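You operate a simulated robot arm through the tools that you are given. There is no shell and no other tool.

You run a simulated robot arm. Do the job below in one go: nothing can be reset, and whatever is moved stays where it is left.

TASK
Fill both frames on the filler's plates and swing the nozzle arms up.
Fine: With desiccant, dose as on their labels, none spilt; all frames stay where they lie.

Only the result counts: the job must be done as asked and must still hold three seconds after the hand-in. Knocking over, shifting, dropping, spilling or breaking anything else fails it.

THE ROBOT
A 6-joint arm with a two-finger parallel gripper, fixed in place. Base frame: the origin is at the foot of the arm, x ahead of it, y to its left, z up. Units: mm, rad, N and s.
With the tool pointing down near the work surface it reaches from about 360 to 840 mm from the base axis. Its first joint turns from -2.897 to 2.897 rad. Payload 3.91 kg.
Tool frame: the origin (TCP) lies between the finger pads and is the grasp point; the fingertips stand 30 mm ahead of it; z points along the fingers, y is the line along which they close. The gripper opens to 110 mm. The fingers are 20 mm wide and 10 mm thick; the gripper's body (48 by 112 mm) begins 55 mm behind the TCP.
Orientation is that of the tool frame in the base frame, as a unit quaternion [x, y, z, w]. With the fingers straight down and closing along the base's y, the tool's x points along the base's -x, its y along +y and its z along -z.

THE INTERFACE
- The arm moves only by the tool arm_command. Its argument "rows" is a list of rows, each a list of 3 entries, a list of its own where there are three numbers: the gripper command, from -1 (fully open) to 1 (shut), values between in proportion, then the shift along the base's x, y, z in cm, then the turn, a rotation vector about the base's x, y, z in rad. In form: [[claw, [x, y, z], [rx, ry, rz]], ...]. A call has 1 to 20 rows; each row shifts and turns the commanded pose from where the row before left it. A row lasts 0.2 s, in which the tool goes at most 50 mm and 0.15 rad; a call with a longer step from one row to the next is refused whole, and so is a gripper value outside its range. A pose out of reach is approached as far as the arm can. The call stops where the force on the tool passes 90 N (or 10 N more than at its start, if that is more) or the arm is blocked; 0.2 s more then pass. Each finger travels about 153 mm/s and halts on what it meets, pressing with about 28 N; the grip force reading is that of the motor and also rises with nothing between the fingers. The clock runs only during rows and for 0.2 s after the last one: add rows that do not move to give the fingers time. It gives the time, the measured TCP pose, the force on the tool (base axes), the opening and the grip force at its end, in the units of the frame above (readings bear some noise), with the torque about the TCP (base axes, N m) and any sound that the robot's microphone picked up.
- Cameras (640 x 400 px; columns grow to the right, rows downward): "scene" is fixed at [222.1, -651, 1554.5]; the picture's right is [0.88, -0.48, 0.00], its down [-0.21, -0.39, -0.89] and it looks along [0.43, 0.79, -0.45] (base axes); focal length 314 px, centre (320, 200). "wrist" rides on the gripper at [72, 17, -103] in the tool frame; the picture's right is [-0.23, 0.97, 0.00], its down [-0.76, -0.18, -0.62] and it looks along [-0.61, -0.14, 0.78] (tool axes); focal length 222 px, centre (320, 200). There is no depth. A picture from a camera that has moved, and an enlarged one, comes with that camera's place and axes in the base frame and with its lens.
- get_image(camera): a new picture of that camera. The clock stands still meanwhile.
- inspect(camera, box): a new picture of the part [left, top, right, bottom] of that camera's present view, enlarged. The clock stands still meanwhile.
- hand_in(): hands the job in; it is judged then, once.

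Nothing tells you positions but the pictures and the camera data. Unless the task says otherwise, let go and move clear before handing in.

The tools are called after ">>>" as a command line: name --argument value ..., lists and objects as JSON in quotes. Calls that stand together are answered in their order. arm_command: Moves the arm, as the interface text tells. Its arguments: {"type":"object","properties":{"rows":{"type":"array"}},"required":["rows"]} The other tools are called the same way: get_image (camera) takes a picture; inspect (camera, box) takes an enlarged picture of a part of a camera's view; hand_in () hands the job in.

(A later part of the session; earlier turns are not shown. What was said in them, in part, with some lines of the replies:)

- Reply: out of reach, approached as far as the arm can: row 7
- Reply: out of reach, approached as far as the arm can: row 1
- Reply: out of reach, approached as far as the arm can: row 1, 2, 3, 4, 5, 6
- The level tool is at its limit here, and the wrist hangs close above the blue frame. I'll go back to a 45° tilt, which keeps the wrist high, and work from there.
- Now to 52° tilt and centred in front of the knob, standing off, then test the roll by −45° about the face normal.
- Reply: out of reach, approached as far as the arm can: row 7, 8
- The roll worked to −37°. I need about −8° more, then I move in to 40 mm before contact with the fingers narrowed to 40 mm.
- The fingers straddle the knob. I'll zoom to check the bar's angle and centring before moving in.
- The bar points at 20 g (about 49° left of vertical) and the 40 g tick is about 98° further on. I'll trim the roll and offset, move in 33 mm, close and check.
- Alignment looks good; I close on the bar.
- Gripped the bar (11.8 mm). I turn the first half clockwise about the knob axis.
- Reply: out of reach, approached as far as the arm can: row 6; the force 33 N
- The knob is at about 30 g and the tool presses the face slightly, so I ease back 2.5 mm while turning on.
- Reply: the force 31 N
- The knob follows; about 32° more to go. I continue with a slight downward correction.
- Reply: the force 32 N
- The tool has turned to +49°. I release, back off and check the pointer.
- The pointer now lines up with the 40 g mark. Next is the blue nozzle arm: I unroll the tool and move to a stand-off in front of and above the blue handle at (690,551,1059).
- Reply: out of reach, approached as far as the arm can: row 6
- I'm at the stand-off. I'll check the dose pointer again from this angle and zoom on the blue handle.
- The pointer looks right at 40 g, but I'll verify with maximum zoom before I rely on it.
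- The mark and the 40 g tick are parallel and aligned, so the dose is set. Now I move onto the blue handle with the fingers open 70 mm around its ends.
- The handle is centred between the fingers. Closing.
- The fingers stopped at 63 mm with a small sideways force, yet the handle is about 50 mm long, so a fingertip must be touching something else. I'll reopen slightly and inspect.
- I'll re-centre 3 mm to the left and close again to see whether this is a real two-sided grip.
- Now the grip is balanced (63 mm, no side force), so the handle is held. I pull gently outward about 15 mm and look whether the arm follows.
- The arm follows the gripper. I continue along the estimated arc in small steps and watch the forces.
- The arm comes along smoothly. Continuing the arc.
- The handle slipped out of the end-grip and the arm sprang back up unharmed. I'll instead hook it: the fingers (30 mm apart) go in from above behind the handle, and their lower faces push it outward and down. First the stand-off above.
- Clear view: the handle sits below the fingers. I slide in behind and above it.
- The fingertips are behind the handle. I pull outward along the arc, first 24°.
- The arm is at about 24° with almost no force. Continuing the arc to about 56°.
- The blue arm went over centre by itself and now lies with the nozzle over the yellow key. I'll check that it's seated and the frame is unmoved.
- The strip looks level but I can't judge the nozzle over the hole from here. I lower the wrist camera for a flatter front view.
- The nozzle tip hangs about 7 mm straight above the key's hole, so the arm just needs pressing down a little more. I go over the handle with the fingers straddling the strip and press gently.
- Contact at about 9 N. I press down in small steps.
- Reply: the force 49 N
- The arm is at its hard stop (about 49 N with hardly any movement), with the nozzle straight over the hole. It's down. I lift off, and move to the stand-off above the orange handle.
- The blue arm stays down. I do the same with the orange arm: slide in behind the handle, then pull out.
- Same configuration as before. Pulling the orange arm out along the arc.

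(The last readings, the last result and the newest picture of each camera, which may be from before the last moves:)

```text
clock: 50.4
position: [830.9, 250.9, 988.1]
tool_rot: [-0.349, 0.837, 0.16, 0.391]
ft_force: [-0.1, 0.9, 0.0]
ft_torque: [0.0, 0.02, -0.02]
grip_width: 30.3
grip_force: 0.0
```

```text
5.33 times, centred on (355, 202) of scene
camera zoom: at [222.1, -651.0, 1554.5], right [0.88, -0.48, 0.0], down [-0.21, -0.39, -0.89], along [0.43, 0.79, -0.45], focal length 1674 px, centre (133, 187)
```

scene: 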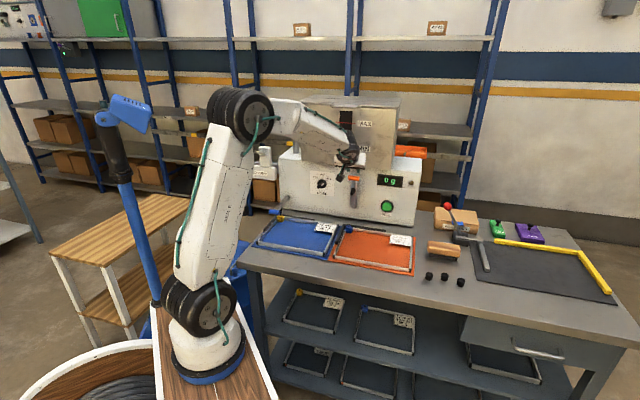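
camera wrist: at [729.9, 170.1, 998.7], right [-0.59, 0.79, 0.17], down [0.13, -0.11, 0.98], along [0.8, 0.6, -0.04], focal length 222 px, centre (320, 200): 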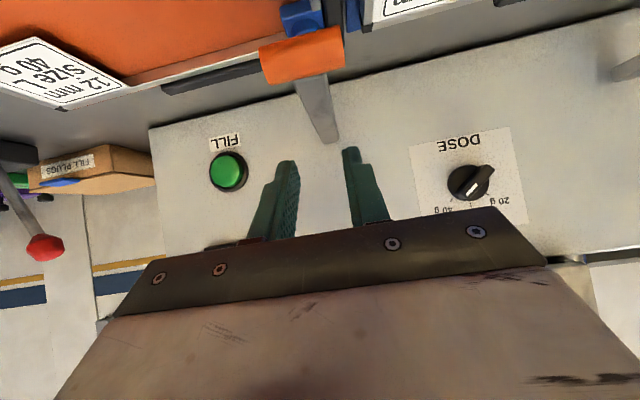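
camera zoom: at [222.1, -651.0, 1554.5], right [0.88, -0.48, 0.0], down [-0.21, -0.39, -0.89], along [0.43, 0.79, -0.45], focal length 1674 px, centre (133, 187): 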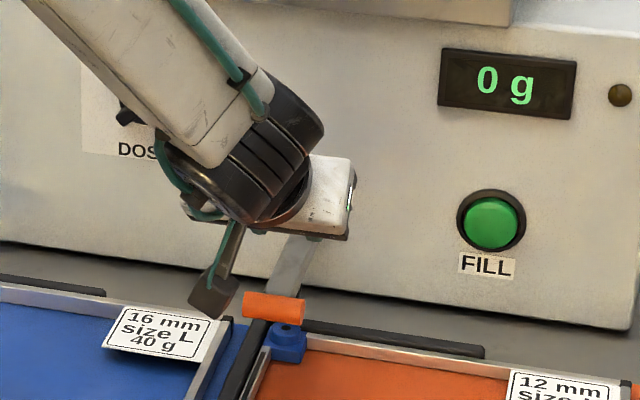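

The orange arm is down as well. I check the dose mark and the orange nozzle over its key from a lower front view.

>>> inspect --camera "wrist" --box '[410, 120, 530, 230]'

>>> arm_command --rows '[[0.45, [-1.5, -1.5, 0], [0, 0, 0]], [0.45, [-2.0, -2.0, -1.5], [0, 0, 0]], [0.45, [-1.5, -1.5, -2], [0, 0, 0]], [0.45, [0, 0, -2], [0, 0, 0]], [0.45, [0, 0, 0], [0, 0, 0]], [0.45, [0, 0, 0], [0, 0, 0]]]'

>>> get_image --camera "wrist"

>>> inspect --camera "wrist" --box '[270, 90, 390, 200]'

>>> inspect --camera "scene" --box '[330, 200, 380, 245]'

```text
3.64 times, centred on (470, 175) of wrist
camera zoom: at [729.9, 170.1, 998.7], right [-0.59, 0.79, 0.17], down [0.13, -0.11, 0.98], along [0.8, 0.6, -0.04], focal length 808 px, centre (-226, 291)
```

zoom: 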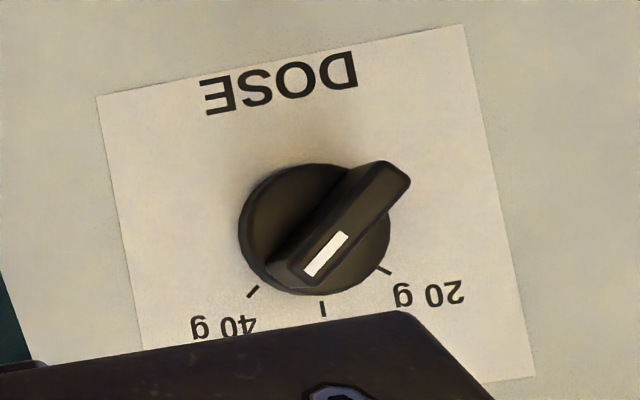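

```text
clock: 51.8
position: [780.6, 200.4, 935.3]
tool_rot: [-0.35, 0.837, 0.16, 0.39]
ft_force: [0.2, -0.4, 0.5]
ft_torque: [0.01, 0.02, 0.04]
grip_width: 30.3
grip_force: 0.0
```

```text
taken
camera wrist: at [679.8, 120.6, 944.1], right [-0.59, 0.79, 0.17], down [0.13, -0.11, 0.98], along [0.8, 0.6, -0.04], focal length 222 px, centre (320, 200)
```

wrist: 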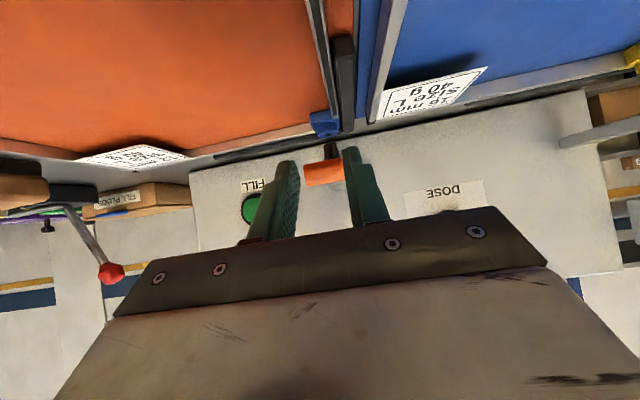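

```text
3.64 times, centred on (330, 145) of wrist
camera zoom: at [679.8, 120.6, 944.1], right [-0.59, 0.79, 0.17], down [0.13, -0.11, 0.98], along [0.8, 0.6, -0.04], focal length 808 px, centre (284, 400)
```

zoom: 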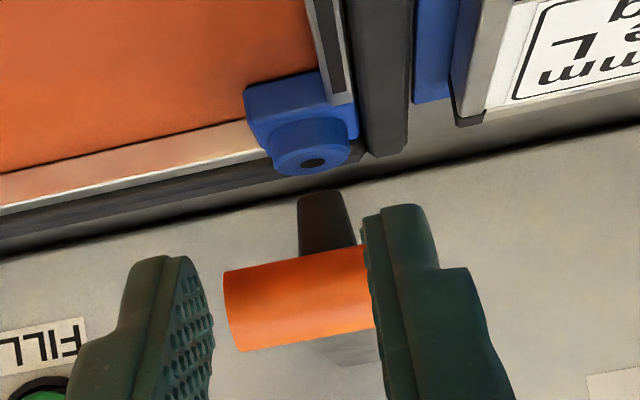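

```text
8.89 times, centred on (355, 222) of scene
camera zoom: at [222.1, -651.0, 1554.5], right [0.88, -0.48, 0.0], down [-0.21, -0.39, -0.89], along [0.43, 0.79, -0.45], focal length 2790 px, centre (9, 0)
```

zoom: 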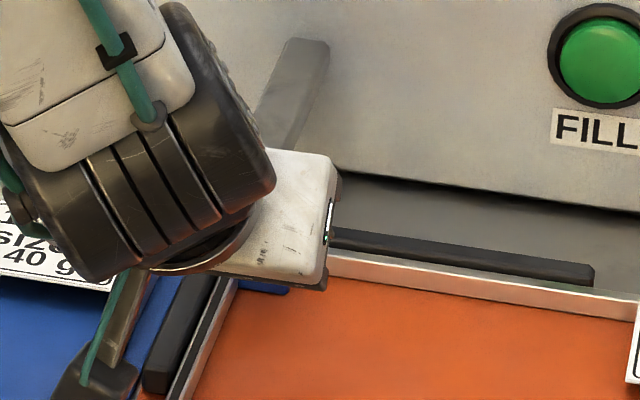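

The dose mark is parallel to the 40 g tick, and the orange nozzle hangs straight above its hole like the blue one. Now I go to the FILL button with closed fingers, staying 50 mm short.

>>> arm_command --rows '[[0.7, [0, 0, 3.3], [0, 0, 0]], [1, [0, 0, 3.2], [0, 0, 0]], [1, [3.29, -3.29, 0], [0, 0, 0]], [1, [3.29, -3.29, 0], [0, 0, 0]], [1, [3.28, -3.28, 0], [0, 0, 0]], [1, [3.0, 3.0, 0], [0, 0, 0]], [1, [3.0, 3.0, 0], [0, 0, 0]], [1, [3.2, 3.2, 0], [0, 0, 0]], [1, [0, 0, -3.0], [0, 0, 0]], [1, [0, 0, -2.8], [0, 0, 0]], [1, [0, 0, 0], [0, 0, 0]], [1, [0, 0, 0], [0, 0, 0]]]'

>>> get_image --camera "wrist"

>>> get_image --camera "scene"

>>> inspect --camera "scene" --box '[330, 165, 430, 245]'

```text
clock: 54.4
position: [971.5, 192.9, 940.1]
tool_rot: [-0.349, 0.837, 0.159, 0.39]
ft_force: [-0.3, -0.6, 0.3]
ft_torque: [-0.01, -0.03, 0.0]
grip_width: 0.1
grip_force: 28.0
```

```text
taken
camera wrist: at [870.2, 113.5, 950.6], right [-0.59, 0.79, 0.17], down [0.13, -0.11, 0.98], along [0.8, 0.6, -0.04], focal length 222 px, centre (320, 200)
```

wrist: 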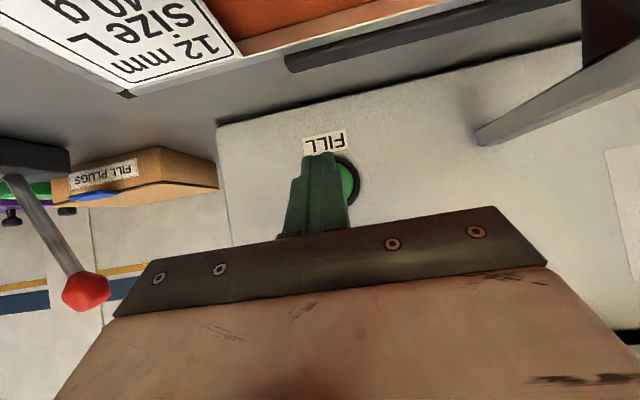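

```text
taken
```

scene: 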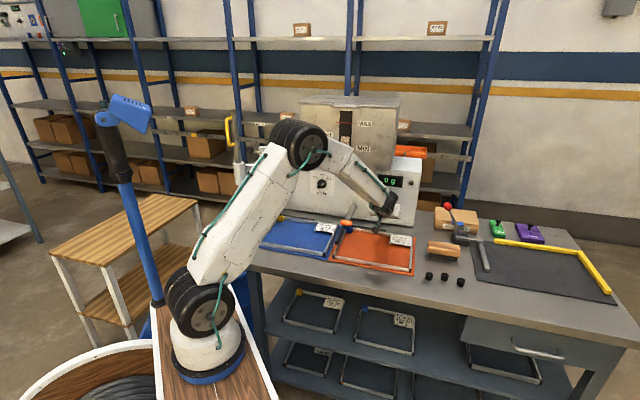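

```text
5.00 times, centred on (380, 205) of scene
camera zoom: at [222.1, -651.0, 1554.5], right [0.88, -0.48, 0.0], down [-0.21, -0.39, -0.89], along [0.43, 0.79, -0.45], focal length 1569 px, centre (20, 175)
```

zoom: 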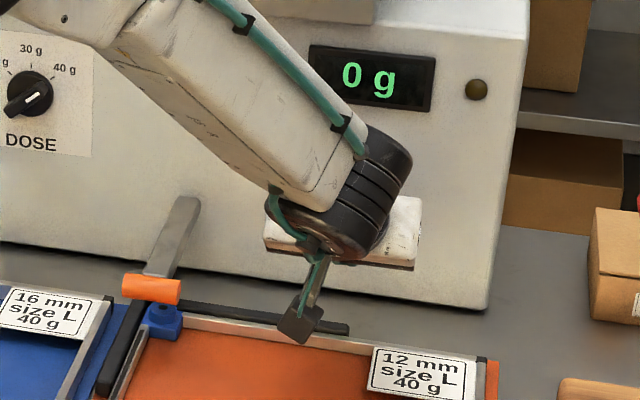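

The fingers line up with the button within a few millimetres. I approach to just short of contact.

>>> arm_command --rows '[[1, [1.1, 1.4, 0], [0, 0, 0]], [1, [1.3, 1.3, 0], [0, 0, 0]], [1, [1.1, 1.1, 0], [0, 0, 0]], [1, [0, 0, 0], [0, 0, 0]]]'

>>> inspect --camera "wrist" --box '[240, 80, 420, 230]'

```text
clock: 55.4
position: [1007.0, 232.3, 941.4]
tool_rot: [-0.349, 0.837, 0.16, 0.39]
ft_force: [0.2, 0.3, -0.2]
ft_torque: [0.02, -0.03, 0.0]
grip_width: 0.0
grip_force: 28.1
```

```text
2.67 times, centred on (330, 155) of wrist
camera zoom: at [906.0, 152.8, 951.2], right [-0.59, 0.79, 0.17], down [0.13, -0.11, 0.98], along [0.8, 0.6, -0.04], focal length 592 px, centre (293, 320)
```

zoom: 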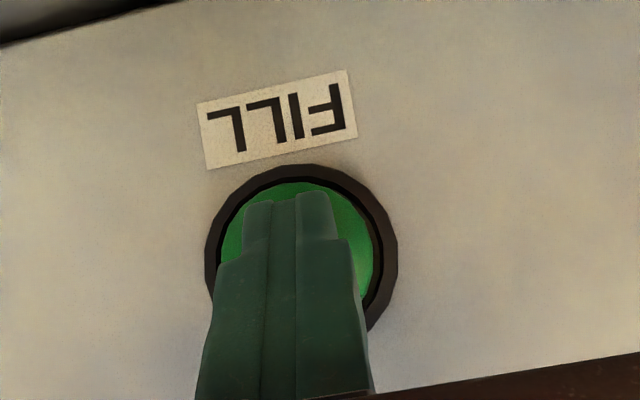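

The fingertips are right on the button. One press, then back off.

>>> arm_command --rows '[[1, [0.18, 0.18, 0], [0, 0, 0]], [1, [0.18, 0.18, 0], [0, 0, 0]], [1, [0.18, 0.18, 0], [0, 0, 0]]]'

>>> inspect --camera "scene" --box '[330, 165, 430, 245]'

```text
clock: 56.2
position: [1011.3, 237.7, 941.1]
tool_rot: [-0.349, 0.837, 0.16, 0.39]
ft_force: [-2.7, -2.4, 0.5]
ft_torque: [0.05, 0.03, -0.03]
grip_width: 0.3
grip_force: 27.9
heard: click
```

```text
5.00 times, centred on (380, 205) of scene
camera zoom: at [222.1, -651.0, 1554.5], right [0.88, -0.48, 0.0], down [-0.21, -0.39, -0.89], along [0.43, 0.79, -0.45], focal length 1569 px, centre (20, 175)
```

zoom: 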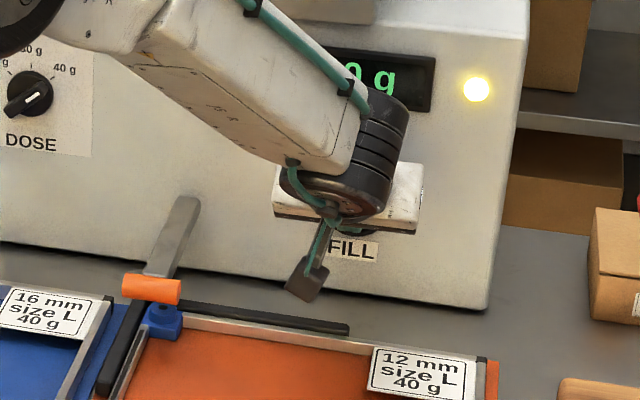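

Click: the lamp is on, so filling has started. I back off slowly and watch the display.

>>> arm_command --rows '[[1, [-0.5, -0.5, 0], [0, 0, 0]], [1, [-1.5, -1.5, 0], [0, 0, 0]], [1, [-1.5, -1.5, 0.5], [0, 0, 0]]]'

>>> get_image --camera "scene"

>>> inspect --camera "scene" --box '[330, 165, 430, 245]'

>>> inspect --camera "scene" --box '[250, 185, 370, 285]'

```text
clock: 57.0
position: [976.2, 202.3, 944.2]
tool_rot: [-0.349, 0.836, 0.161, 0.391]
ft_force: [-0.3, -0.1, 0.7]
ft_torque: [0.01, -0.01, 0.0]
grip_width: 0.2
grip_force: 28.2
```

```text
taken
```

scene: 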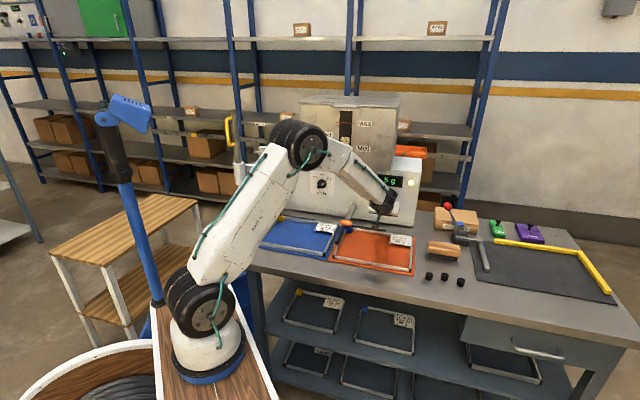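

```text
5.00 times, centred on (380, 205) of scene
camera zoom: at [222.1, -651.0, 1554.5], right [0.88, -0.48, 0.0], down [-0.21, -0.39, -0.89], along [0.43, 0.79, -0.45], focal length 1569 px, centre (20, 175)
```

zoom: 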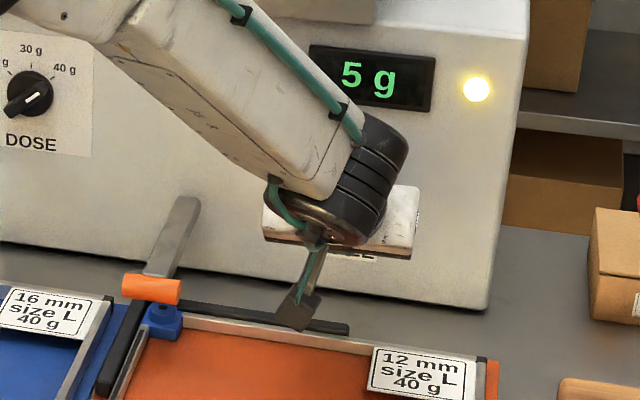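

```text
4.00 times, centred on (310, 235) of scene
camera zoom: at [222.1, -651.0, 1554.5], right [0.88, -0.48, 0.0], down [-0.21, -0.39, -0.89], along [0.43, 0.79, -0.45], focal length 1255 px, centre (360, 60)
```

zoom: 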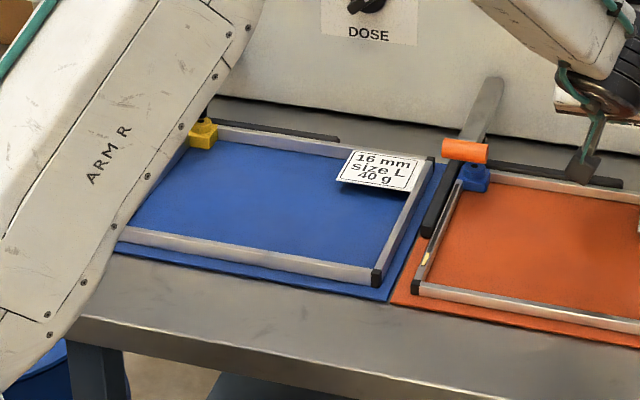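

It's filling (5 g so far, and beads show in the orange frame's window). I raise the arm out of the way while it runs.

>>> arm_command --rows '[[1, [-1.0, -1.0, 3], [0, 0, 0]], [1, [-1.0, -1.0, 3], [0, 0, 0]], [1, [-1.0, -1.0, 3], [0, 0, 0]], [1, [-1.0, -1.0, 3], [0, 0, 0]], [1, [0, 0, 3], [0, 0, 0]]]'

>>> inspect --camera "scene" --box '[290, 90, 430, 215]'

>>> inspect --camera "scene" --box '[250, 185, 370, 285]'

>>> get_image --camera "wrist"

```text
clock: 58.2
position: [937.9, 161.0, 1094.4]
tool_rot: [-0.348, 0.837, 0.161, 0.39]
ft_force: [-0.2, -1.6, -0.6]
ft_torque: [0.01, -0.02, 0.02]
grip_width: 0.1
grip_force: 28.1
```

```text
3.20 times, centred on (360, 152) of scene
camera zoom: at [222.1, -651.0, 1554.5], right [0.88, -0.48, 0.0], down [-0.21, -0.39, -0.89], along [0.43, 0.79, -0.45], focal length 1004 px, centre (192, 352)
```

zoom: 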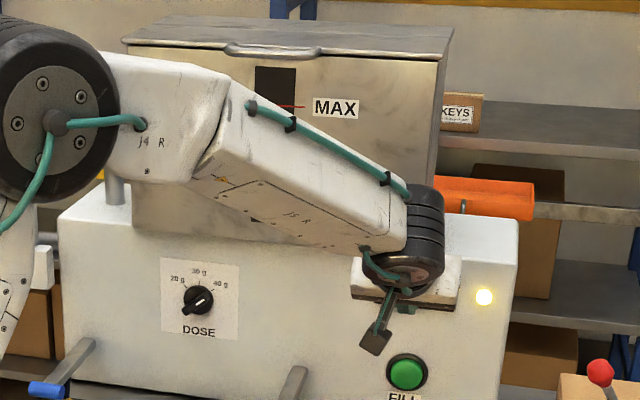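

```text
4.00 times, centred on (310, 235) of scene
camera zoom: at [222.1, -651.0, 1554.5], right [0.88, -0.48, 0.0], down [-0.21, -0.39, -0.89], along [0.43, 0.79, -0.45], focal length 1255 px, centre (360, 60)
```

zoom: 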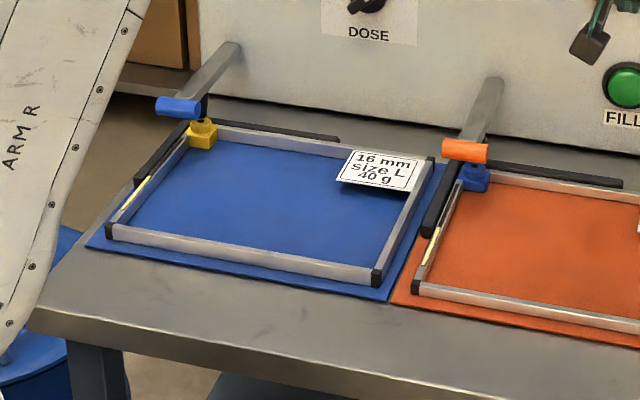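

```text
taken
camera wrist: at [835.7, 81.2, 1104.7], right [-0.59, 0.79, 0.17], down [0.13, -0.11, 0.98], along [0.8, 0.6, -0.04], focal length 222 px, centre (320, 200)
```

wrist: 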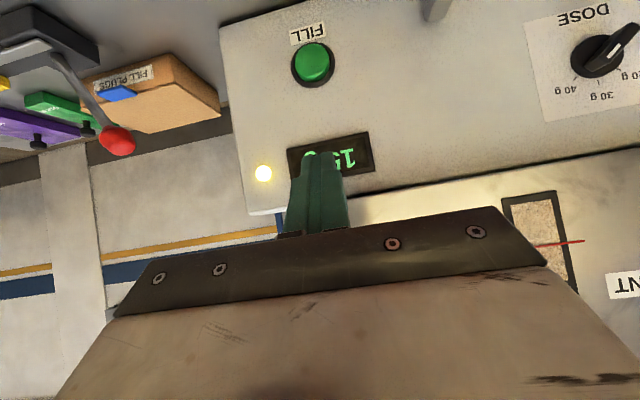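

Both frames fill in parallel (about 15 g). I keep waiting with the arm clear.

>>> arm_command --rows '[[1, [-2, -2, 0.5], [0, 0, 0]], [1, [-2, -2, 0.5], [0, 0, 0]], [1, [-2, -2, 0.5], [0, 0, 0]], [1, [-1, -3, 0.5], [0, 0, 0]], [1, [0, 0, 0], [0, 0, 0]], [1, [0, 0, 0], [0, 0, 0]]]'

>>> get_image --camera "wrist"

>>> get_image --camera "scene"

```text
clock: 59.6
position: [867.1, 73.2, 1115.6]
tool_rot: [-0.349, 0.837, 0.16, 0.39]
ft_force: [0.5, 0.4, 0.3]
ft_torque: [-0.02, 0.01, 0.01]
grip_width: 0.0
grip_force: 27.7
```

```text
taken
camera wrist: at [765.8, -7.2, 1125.0], right [-0.59, 0.79, 0.17], down [0.13, -0.11, 0.98], along [0.8, 0.6, -0.04], focal length 222 px, centre (320, 200)
```

wrist: 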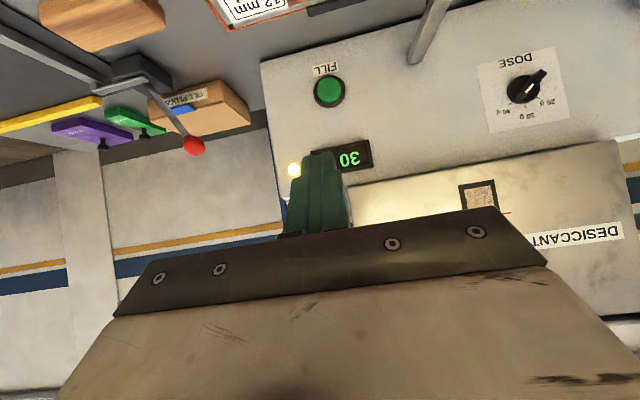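

```text
taken
```

scene: 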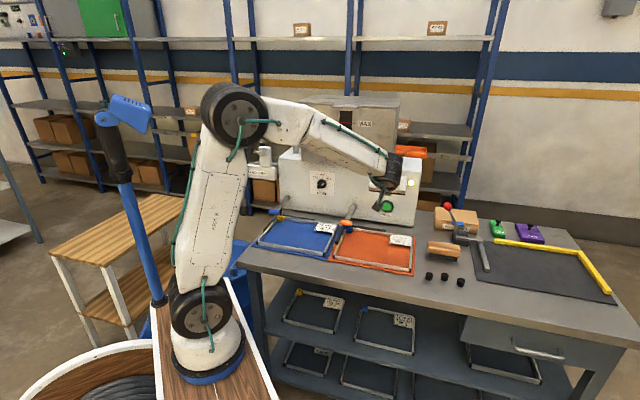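

30 g so far and the lamp is still on. I keep waiting.

>>> arm_command --rows '[[1, [0, 0, 0], [0, 0, 0]], [1, [0, 0, 0], [0, 0, 0]], [1, [0, 0, 0], [0, 0, 0]], [1, [0, 0, 0], [0, 0, 0]], [1, [0, 0, 0], [0, 0, 0]], [1, [0, 0, 0], [0, 0, 0]], [1, [0, 0, 0], [0, 0, 0]]]'

>>> inspect --camera "wrist" --box '[270, 80, 400, 200]'

>>> inspect --camera "scene" --box '[250, 195, 420, 285]'

```text
clock: 61.2
position: [867.1, 72.5, 1115.5]
tool_rot: [-0.35, 0.837, 0.16, 0.39]
ft_force: [-0.1, -0.3, -0.4]
ft_torque: [0.0, -0.01, -0.01]
grip_width: 0.1
grip_force: 27.8
```

```text
3.33 times, centred on (335, 140) of wrist
camera zoom: at [765.9, -7.0, 1125.0], right [-0.59, 0.79, 0.17], down [0.13, -0.11, 0.98], along [0.8, 0.6, -0.04], focal length 740 px, centre (270, 400)
```

zoom: 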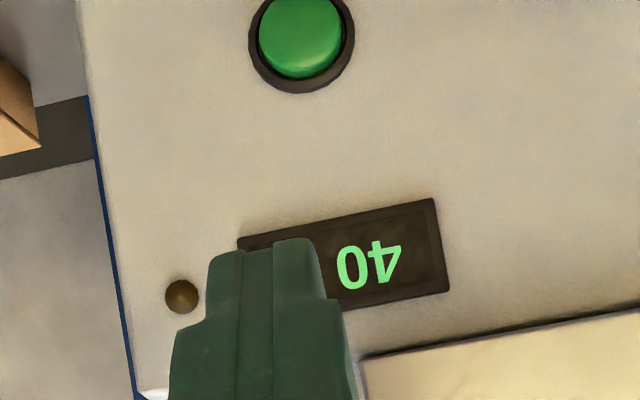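

```text
3.76 times, centred on (335, 240) of scene
camera zoom: at [222.1, -651.0, 1554.5], right [0.88, -0.48, 0.0], down [-0.21, -0.39, -0.89], along [0.43, 0.79, -0.45], focal length 1182 px, centre (264, 49)
```

zoom: 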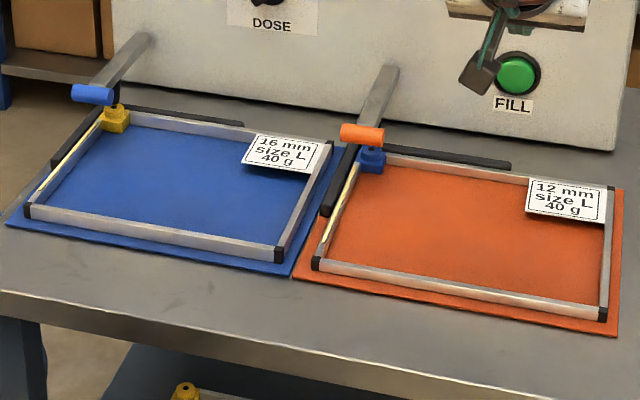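

The display shows 40 g and the lamp is off; both windows show fill up to the key. I check for full filling and no spill.

>>> inspect --camera "scene" --box '[252, 205, 302, 260]'

>>> inspect --camera "scene" --box '[325, 215, 375, 270]'

```text
7.27 times, centred on (277, 232) of scene
camera zoom: at [222.1, -651.0, 1554.5], right [0.88, -0.48, 0.0], down [-0.21, -0.39, -0.89], along [0.43, 0.79, -0.45], focal length 2282 px, centre (633, -36)
```

zoom: 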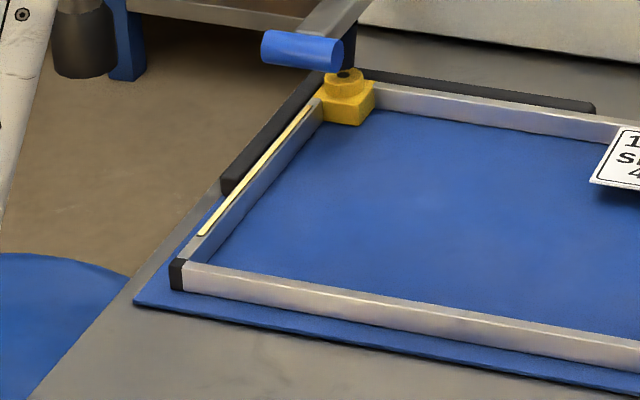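

```text
7.27 times, centred on (350, 242) of scene
camera zoom: at [222.1, -651.0, 1554.5], right [0.88, -0.48, 0.0], down [-0.21, -0.39, -0.89], along [0.43, 0.79, -0.45], focal length 2282 px, centre (102, -109)
```

zoom: 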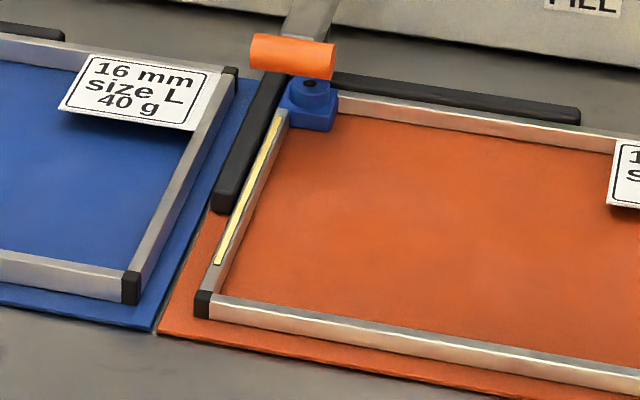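

Both frames are full to the key with no spill. Now I swing the orange arm up: first to a point low in front of its handle.

>>> arm_command --rows '[[0.45, [-2.23, 3.14, 0], [0, 0, 0]], [0.45, [-2.23, 3.14, 0], [0, 0, 0]], [0.45, [-2.23, 3.14, 0], [0, 0, 0]], [0.45, [-2.23, 3.14, 0], [0, 0, 0]], [0.45, [0, 0, -3.5], [0, 0, 0]], [0.45, [0, 0, -3.5], [0, 0, 0]], [0.45, [0, 0, -3.5], [0, 0, 0]], [0.45, [0, 0, -3.5], [0, 0, 0]], [0.45, [0, 0, -3.8], [0, 0, 0]], [0.45, [0, 0, 0], [0, 0, 0]], [0.45, [0, 0, 0], [0, 0, 0]]]'

>>> get_image --camera "wrist"

>>> inspect --camera "wrist" --box '[240, 90, 420, 240]'

```text
clock: 63.6
position: [778.4, 199.5, 936.5]
tool_rot: [-0.349, 0.837, 0.16, 0.39]
ft_force: [-0.2, -0.5, -0.1]
ft_torque: [-0.03, -0.03, 0.03]
grip_width: 30.3
grip_force: 0.1
```

```text
taken
camera wrist: at [676.8, 119.1, 947.0], right [-0.59, 0.79, 0.17], down [0.13, -0.11, 0.98], along [0.8, 0.6, -0.04], focal length 222 px, centre (320, 200)
```

wrist: 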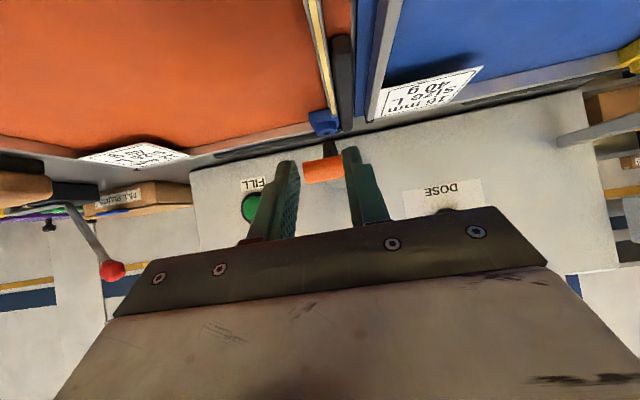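

```text
2.67 times, centred on (330, 165) of wrist
camera zoom: at [676.8, 119.1, 947.0], right [-0.59, 0.79, 0.17], down [0.13, -0.11, 0.98], along [0.8, 0.6, -0.04], focal length 592 px, centre (293, 293)
```

zoom: 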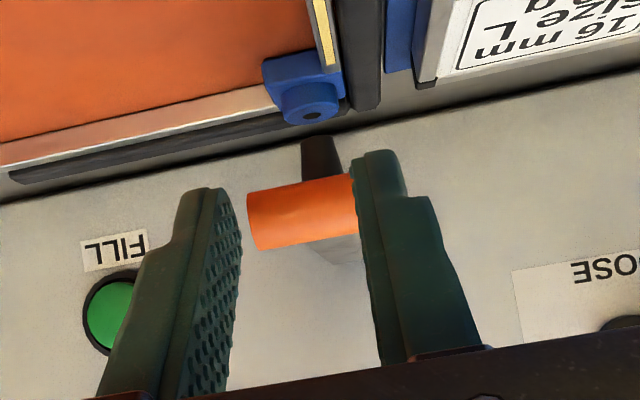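

The handle is ahead; the fingers will slide in beneath it along their own axis.

>>> arm_command --rows '[[0.45, [0.87, 0.87, -1.07], [0, 0, 0]], [0.45, [0.87, 0.87, -1.07], [0, 0, 0]], [0.45, [0.87, 0.87, -1.07], [0, 0, 0]], [0.45, [0, 0, 0], [0, 0, 0]]]'

>>> inspect --camera "wrist" --box '[240, 70, 420, 230]'

>>> inspect --camera "scene" --box '[320, 190, 400, 250]'

```text
clock: 64.6
position: [804.6, 223.1, 903.9]
tool_rot: [-0.349, 0.837, 0.16, 0.391]
ft_force: [0.1, -0.5, 0.3]
ft_torque: [0.01, -0.03, -0.03]
grip_width: 30.2
grip_force: 0.0
```

```text
2.50 times, centred on (330, 150) of wrist
camera zoom: at [703.4, 144.2, 914.3], right [-0.59, 0.79, 0.17], down [0.13, -0.11, 0.98], along [0.8, 0.6, -0.04], focal length 555 px, centre (295, 325)
```

zoom: 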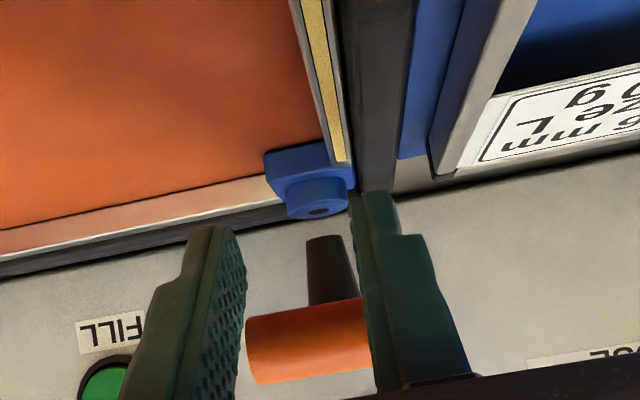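

```text
6.67 times, centred on (360, 220) of scene
camera zoom: at [222.1, -651.0, 1554.5], right [0.88, -0.48, 0.0], down [-0.21, -0.39, -0.89], along [0.43, 0.79, -0.45], focal length 2092 px, centre (53, 67)
```

zoom: 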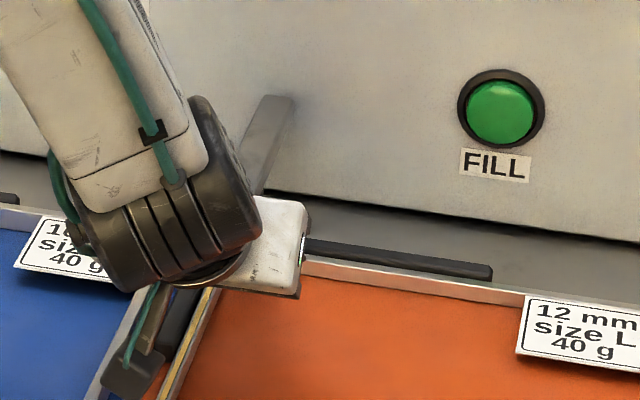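

The fingers are under the handle with clearance to the frame. I lift along the arc.

>>> arm_command --rows '[[0.45, [0.1, 0.38, 0.4], [0, 0, 0]], [0.45, [0.04, 0.04, 0.79], [0, 0, 0]], [0.45, [0.14, 0.14, 1.06], [0, 0, 0]], [0.45, [0.14, 0.14, 1.06], [0, 0, 0]], [0.45, [0.24, 0.24, 1.04], [0, 0, 0]], [0.45, [0.24, 0.24, 1.04], [0, 0, 0]], [0.45, [0, 0, 0], [0, 0, 0]]]'

>>> get_image --camera "wrist"

>>> inspect --camera "scene" --box '[310, 170, 400, 250]'

```text
clock: 66.2
position: [812.7, 235.3, 960.5]
tool_rot: [-0.349, 0.837, 0.16, 0.39]
ft_force: [-0.7, -0.4, -0.6]
ft_torque: [-0.01, 0.0, -0.01]
grip_width: 30.3
grip_force: 0.1
```

```text
taken
camera wrist: at [711.9, 155.3, 969.4], right [-0.59, 0.79, 0.17], down [0.13, -0.11, 0.98], along [0.8, 0.6, -0.04], focal length 222 px, centre (320, 200)
```

wrist: 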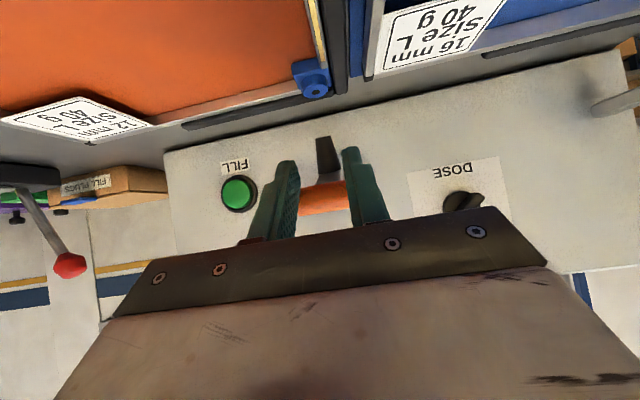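

```text
5.00 times, centred on (355, 210) of scene
camera zoom: at [222.1, -651.0, 1554.5], right [0.88, -0.48, 0.0], down [-0.21, -0.39, -0.89], along [0.43, 0.79, -0.45], focal length 1569 px, centre (145, 150)
```

zoom: 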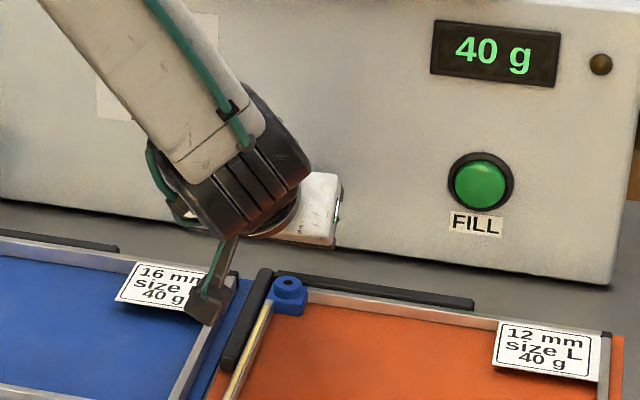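

The arm follows upward, nothing drips. I continue lifting.

>>> arm_command --rows '[[0.45, [0.34, 0.34, 0.98], [0, 0, 0]], [0.45, [0.34, 0.34, 0.98], [0, 0, 0]], [0.45, [0.43, 0.43, 0.9], [0, 0, 0]], [0.45, [0.43, 0.43, 0.9], [0, 0, 0]], [0.45, [0.52, 0.52, 0.81], [0, 0, 0]], [0.45, [0.52, 0.52, 0.81], [0, 0, 0]], [0.45, [0.59, 0.59, 0.7], [0, 0, 0]], [0.45, [0.59, 0.59, 0.7], [0, 0, 0]], [0.45, [0, 0, 0], [0, 0, 0]]]'

>>> get_image --camera "wrist"

>>> inspect --camera "scene" --box '[310, 160, 400, 240]'

```text
clock: 68.2
position: [849.7, 274.5, 1027.0]
tool_rot: [-0.349, 0.837, 0.16, 0.391]
ft_force: [-0.6, 0.8, -0.1]
ft_torque: [-0.02, 0.0, 0.0]
grip_width: 30.3
grip_force: 0.1
```

```text
taken
camera wrist: at [748.9, 194.3, 1037.0], right [-0.59, 0.79, 0.17], down [0.13, -0.11, 0.98], along [0.8, 0.6, -0.04], focal length 222 px, centre (320, 200)
```

wrist: 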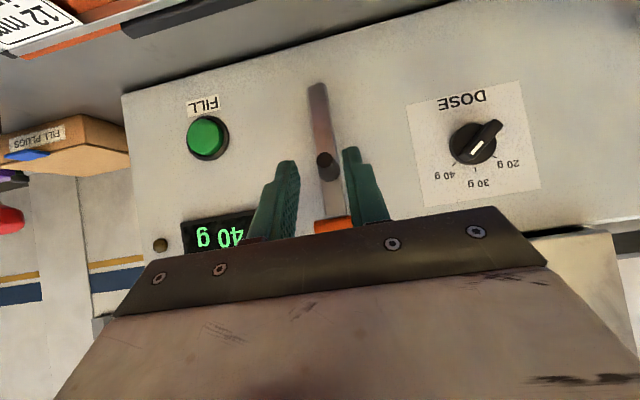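

```text
5.00 times, centred on (355, 200) of scene
camera zoom: at [222.1, -651.0, 1554.5], right [0.88, -0.48, 0.0], down [-0.21, -0.39, -0.89], along [0.43, 0.79, -0.45], focal length 1569 px, centre (145, 200)
```

zoom: 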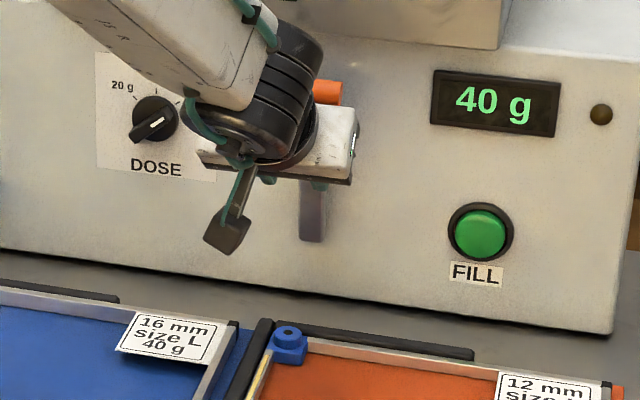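

The orange arm snapped up on its own. I back straight out and verify.

>>> arm_command --rows '[[0.45, [-1.5, -1.5, 0], [0, 0, 0]], [0.45, [-2.5, -2.5, 0], [0, 0, 0]], [0.45, [-2.0, -2.0, 0], [0, 0, 0]], [0.45, [0, 0, 0], [0, 0, 0]], [0.45, [0, 0, 0], [0, 0, 0]]]'

>>> get_image --camera "wrist"

>>> inspect --camera "scene" --box '[250, 150, 430, 290]'

```text
clock: 69.4
position: [788.9, 212.3, 1028.1]
tool_rot: [-0.35, 0.836, 0.161, 0.39]
ft_force: [0.5, 0.1, -0.3]
ft_torque: [-0.01, 0.01, -0.02]
grip_width: 30.1
grip_force: 0.1
```

```text
taken
camera wrist: at [688.1, 133.5, 1037.8], right [-0.59, 0.79, 0.17], down [0.13, -0.11, 0.98], along [0.8, 0.6, -0.04], focal length 222 px, centre (320, 200)
```

wrist: 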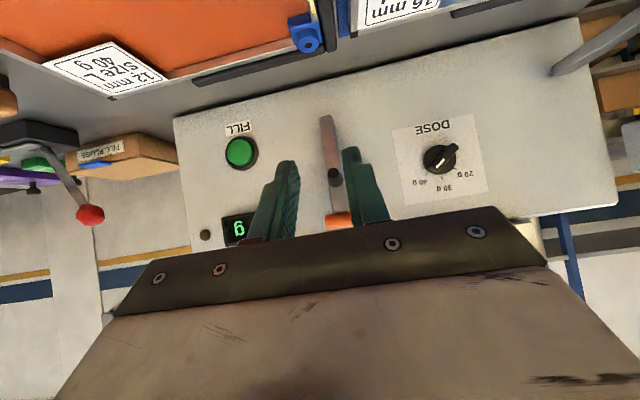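

```text
2.86 times, centred on (340, 220) of scene
camera zoom: at [222.1, -651.0, 1554.5], right [0.88, -0.48, 0.0], down [-0.21, -0.39, -0.89], along [0.43, 0.79, -0.45], focal length 897 px, centre (263, 143)
```

zoom: 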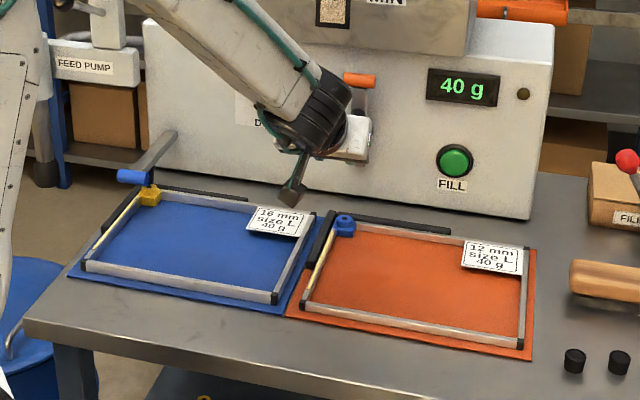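

The orange arm is up. Now the same for the blue arm: move across, then down in front of its handle.

>>> arm_command --rows '[[0.45, [-3.29, 2.95, 0], [0, 0, 0]], [0.45, [-3.29, 2.95, 0], [0, 0, 0]], [0.45, [-3.29, 2.95, 0], [0, 0, 0]], [0.45, [-3.29, 2.95, 0], [0, 0, 0]], [0.45, [-3.29, 2.95, 0], [0, 0, 0]], [0.45, [-3.29, 2.95, 0], [0, 0, 0]], [0.45, [-3.29, 2.95, 0], [0, 0, 0]], [0.45, [0, 0, -3], [0, 0, 0]], [0.45, [0, 0, -3], [0, 0, 0]], [0.45, [0, 0, -3.1], [0, 0, 0]], [0.45, [0, 0, 0], [0, 0, 0]], [0.45, [0, 0, 0], [0, 0, 0]]]'

>>> inspect --camera "wrist" --box '[240, 90, 420, 240]'

>>> get_image --camera "scene"

```text
clock: 72.0
position: [572.1, 390.0, 943.5]
tool_rot: [-0.35, 0.857, 0.117, 0.36]
ft_force: [-0.1, -1.4, 0.1]
ft_torque: [0.0, -0.01, 0.01]
grip_width: 30.4
grip_force: 0.0
out of reach, approached as far as the arm can: row 5, 6, 7, 8, 9
```

```text
2.67 times, centred on (330, 165) of wrist
camera zoom: at [468.6, 316.5, 963.9], right [-0.55, 0.83, 0.11], down [0.17, -0.02, 0.99], along [0.82, 0.56, -0.13], focal length 592 px, centre (293, 293)
```

zoom: 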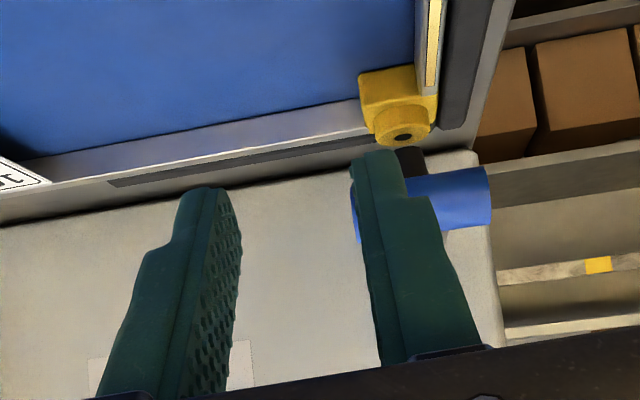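

```text
taken
```

scene: 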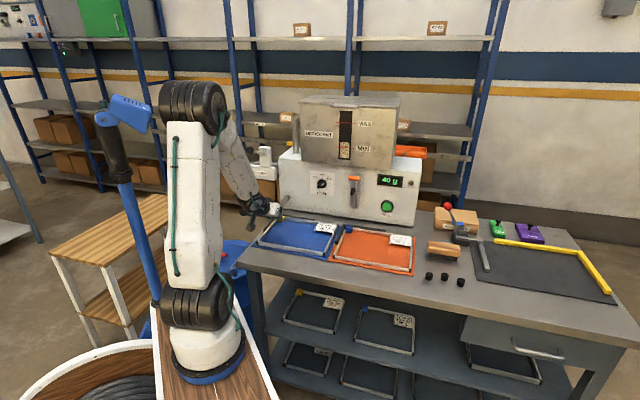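

The commanded path clipped the arm's inner limit, so the tool is slightly off in position and angle, though clear of everything. I restore the orientation and go to the pose that worked before.

>>> arm_command --rows '[[0.45, [0.6, 1.4, 1.0], [0, 0, 0]], [0.45, [0.2, 1.0, 0.5], [0.05, -0.018, 0.018]], [0.45, [-0.8, 0.5, -0.5], [0.05, -0.018, 0.018]], [0.45, [-0.89, 0.49, -1.0], [0, 0, 0]], [0.45, [0, 0, -0.6], [0, 0, 0]], [0.45, [0, 0, 0], [0, 0, 0]], [0.45, [0, 0, 0], [0, 0, 0]]]'

>>> inspect --camera "wrist" --box '[240, 90, 420, 240]'

```text
clock: 73.6
position: [563.9, 423.3, 936.1]
tool_rot: [-0.348, 0.837, 0.159, 0.391]
ft_force: [-0.5, 0.1, 0.3]
ft_torque: [-0.01, 0.0, 0.03]
grip_width: 30.4
grip_force: 0.0
```

```text
2.67 times, centred on (330, 165) of wrist
camera zoom: at [462.0, 344.8, 946.6], right [-0.59, 0.79, 0.17], down [0.13, -0.11, 0.98], along [0.8, 0.6, -0.04], focal length 592 px, centre (293, 293)
```

zoom: 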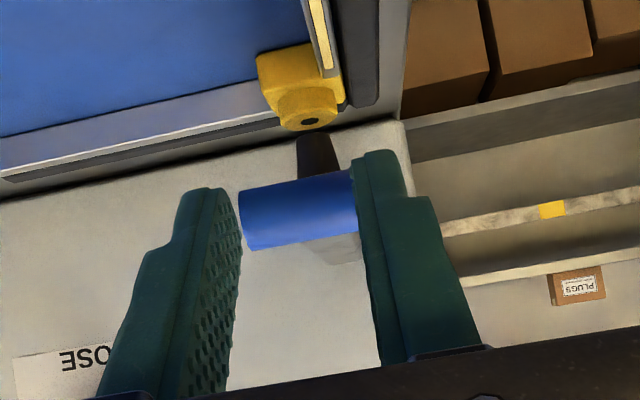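

Pose restored. I slide under the blue handle.

>>> arm_command --rows '[[0.45, [0.25, 0.3, -1.2], [0, 0, 0]], [0.45, [0.83, 0.88, -1.1], [0, 0, 0]], [0.45, [0.92, 0.97, -0.9], [0, 0, 0]], [0.45, [0, 0, 0], [0, 0, 0]]]'

>>> inspect --camera "wrist" --box '[240, 70, 420, 230]'

```text
clock: 74.6
position: [583.3, 445.9, 904.7]
tool_rot: [-0.348, 0.837, 0.159, 0.392]
ft_force: [1.0, 0.5, -0.1]
ft_torque: [0.02, 0.02, 0.01]
grip_width: 30.3
grip_force: 0.0
```

```text
2.50 times, centred on (330, 150) of wrist
camera zoom: at [481.8, 366.2, 914.9], right [-0.59, 0.79, 0.17], down [0.13, -0.11, 0.98], along [0.8, 0.6, -0.04], focal length 555 px, centre (295, 325)
```

zoom: 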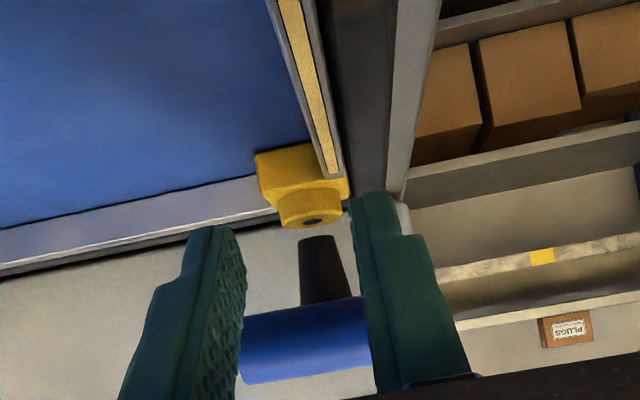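

Same configuration as with orange. Lifting the blue arm.

>>> arm_command --rows '[[0.45, [0.26, 0.24, 0.4], [0, 0, 0]], [0.45, [0.04, 0.04, 0.79], [0, 0, 0]], [0.45, [0.14, 0.14, 1.06], [0, 0, 0]], [0.45, [0.14, 0.14, 1.06], [0, 0, 0]], [0.45, [0.24, 0.24, 1.04], [0, 0, 0]], [0.45, [0.24, 0.24, 1.04], [0, 0, 0]], [0.45, [0, 0, 0], [0, 0, 0]]]'

>>> get_image --camera "wrist"

>>> inspect --camera "scene" --box '[240, 160, 330, 240]'

```text
clock: 76.2
position: [594.5, 456.4, 958.0]
tool_rot: [-0.349, 0.837, 0.159, 0.39]
ft_force: [-0.8, -0.1, -0.6]
ft_torque: [-0.04, 0.01, 0.0]
grip_width: 30.3
grip_force: 0.1
```

```text
taken
camera wrist: at [492.9, 377.2, 968.0], right [-0.59, 0.79, 0.17], down [0.13, -0.11, 0.98], along [0.8, 0.6, -0.04], focal length 222 px, centre (320, 200)
```

wrist: 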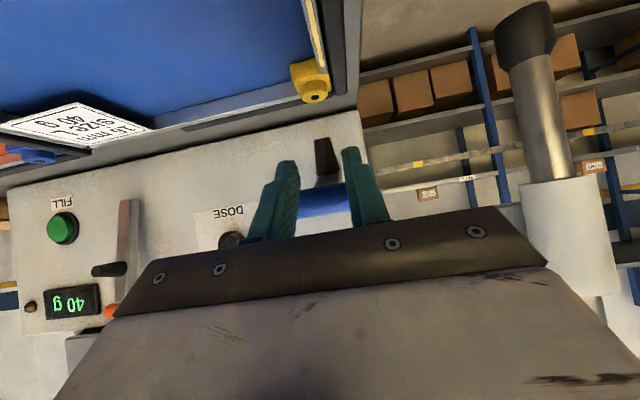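

```text
5.00 times, centred on (285, 200) of scene
camera zoom: at [222.1, -651.0, 1554.5], right [0.88, -0.48, 0.0], down [-0.21, -0.39, -0.89], along [0.43, 0.79, -0.45], focal length 1569 px, centre (495, 200)
```

zoom: 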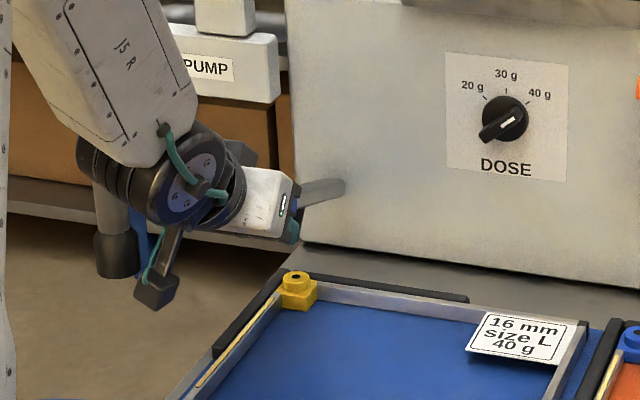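

It's lifting well. I continue to the snap-over and then back out.

>>> arm_command --rows '[[0.45, [0.34, 0.34, 0.98], [0, 0, 0]], [0.45, [0.34, 0.34, 0.98], [0, 0, 0]], [0.45, [0.43, 0.43, 0.9], [0, 0, 0]], [0.45, [0.43, 0.43, 0.9], [0, 0, 0]], [0.45, [0.52, 0.52, 0.81], [0, 0, 0]], [0.45, [0.52, 0.52, 0.81], [0, 0, 0]], [0.45, [0.59, 0.59, 0.7], [0, 0, 0]], [0.45, [0.59, 0.59, 0.7], [0, 0, 0]], [0.45, [0, 0, 0], [0, 0, 0]]]'

>>> get_image --camera "wrist"

>>> inspect --camera "scene" --box '[240, 140, 330, 220]'

```text
clock: 78.2
position: [633.1, 495.0, 1025.9]
tool_rot: [-0.348, 0.837, 0.159, 0.39]
ft_force: [-0.1, 0.0, 0.8]
ft_torque: [0.0, 0.0, -0.03]
grip_width: 30.3
grip_force: 0.0
```

```text
taken
camera wrist: at [531.3, 415.9, 1036.3], right [-0.59, 0.79, 0.17], down [0.13, -0.11, 0.98], along [0.8, 0.6, -0.04], focal length 222 px, centre (320, 200)
```

wrist: 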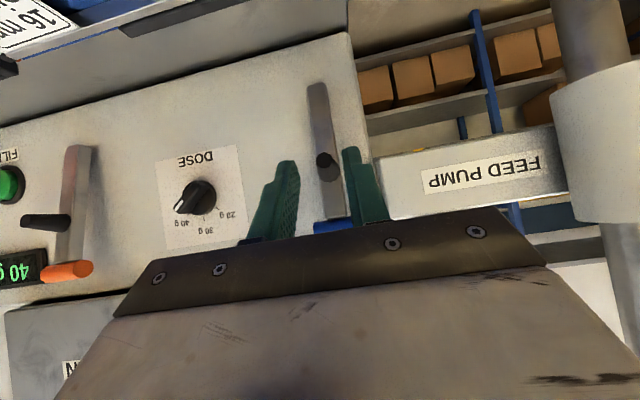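

```text
5.00 times, centred on (285, 180) of scene
camera zoom: at [222.1, -651.0, 1554.5], right [0.88, -0.48, 0.0], down [-0.21, -0.39, -0.89], along [0.43, 0.79, -0.45], focal length 1569 px, centre (495, 300)
```

zoom: 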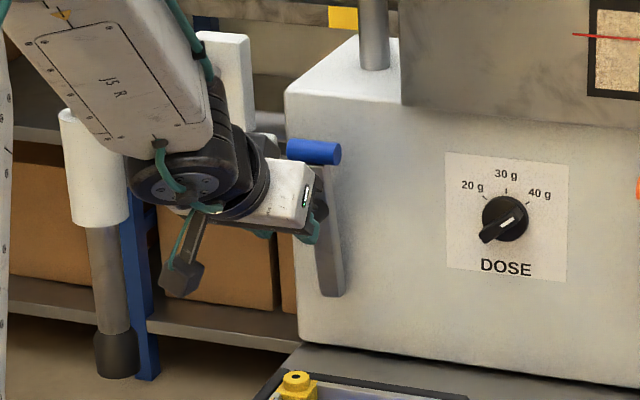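

The blue arm is up. I back off and check everything.

>>> arm_command --rows '[[0.45, [-1.5, -1.5, 0], [0, 0, 0]], [0.45, [-1.5, -1.5, 0.5], [0, 0, 0]], [0.45, [0.0, -2.5, 3], [0, 0, 0]], [0.45, [0.0, -3, 3], [0, 0, 0]], [0.45, [0, -3, 3], [0, 0, 0]], [0.45, [0, -3, 3], [0, 0, 0]], [0.45, [0, -3, 3], [0, 0, 0]], [0.45, [0, 0, 0], [0, 0, 0]], [0.45, [0, 0, 0], [0, 0, 0]]]'

>>> get_image --camera "scene"

>>> inspect --camera "scene" --box '[250, 90, 430, 230]'

>>> inspect --camera "scene" --box '[250, 200, 430, 290]'

>>> get_image --camera "wrist"

```text
clock: 80.2
position: [617.8, 321.4, 1164.1]
tool_rot: [-0.365, 0.818, 0.115, 0.429]
ft_force: [0.5, 0.1, 0.0]
ft_torque: [0.0, 0.01, 0.01]
grip_width: 30.1
grip_force: 0.1
out of reach, approached as far as the arm can: row 6, 7
```

```text
taken
```

scene: 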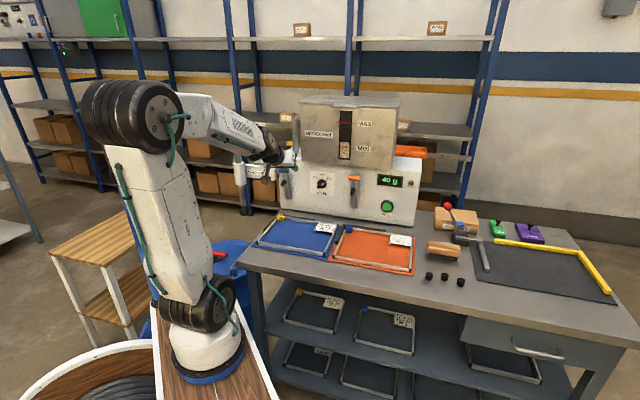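

```text
2.86 times, centred on (340, 160) of scene
camera zoom: at [222.1, -651.0, 1554.5], right [0.88, -0.48, 0.0], down [-0.21, -0.39, -0.89], along [0.43, 0.79, -0.45], focal length 897 px, centre (263, 314)
```

zoom: 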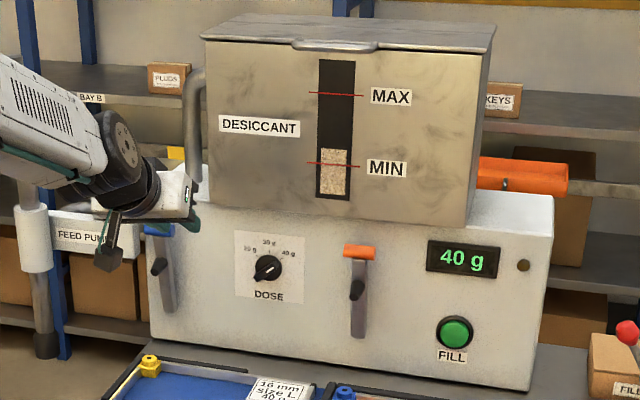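

```text
3.56 times, centred on (340, 245) of scene
camera zoom: at [222.1, -651.0, 1554.5], right [0.88, -0.48, 0.0], down [-0.21, -0.39, -0.89], along [0.43, 0.79, -0.45], focal length 1116 px, centre (249, 40)
```

zoom: 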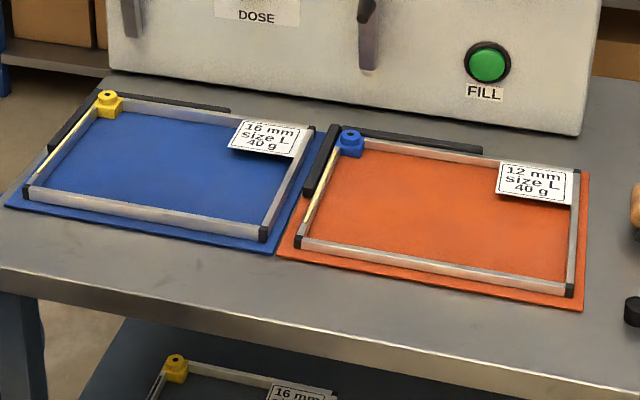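

```text
taken
camera wrist: at [514.8, 243.1, 1166.4], right [-0.59, 0.8, 0.06], down [0.02, -0.06, 1.0], along [0.81, 0.59, 0.02], focal length 222 px, centre (320, 200)
```

wrist: 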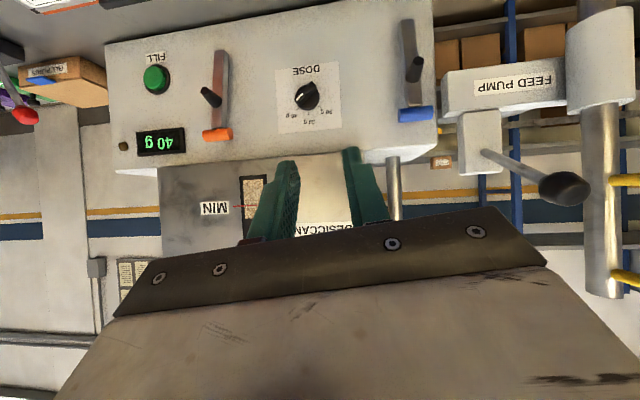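

Both nozzle arms are up, both frames are full at 40 g in their original places, nothing is spilt, and the hopper is still above MIN. The gripper is clear, so I hand in.

>>> hand_in

```text
The job is handed in.
```

Both frames on the filler's plates are filled with 40 g of desiccant each, as on their labels, and both nozzle arms are swung up. I've handed the job in; no verdict came back with it.

- **Dose:** the knob was at 20 g, so I turned it to 40 g before filling. One press of FILL ran both nozzles together; the display stopped at 40 g and the lamp went out.
- **Fill:** the windows on both frames show desiccant up to the key. I saw none spilt around the keys or plates.
- **Frames:** both look to be exactly where they lay at the start.
- **Blue arm:** on my first try at lowering it, the handle slipped out of the gripper and the arm sprang back up. I saw no damage, and it worked normally after that.
- **Hopper:** the level has dropped but is still above MIN.
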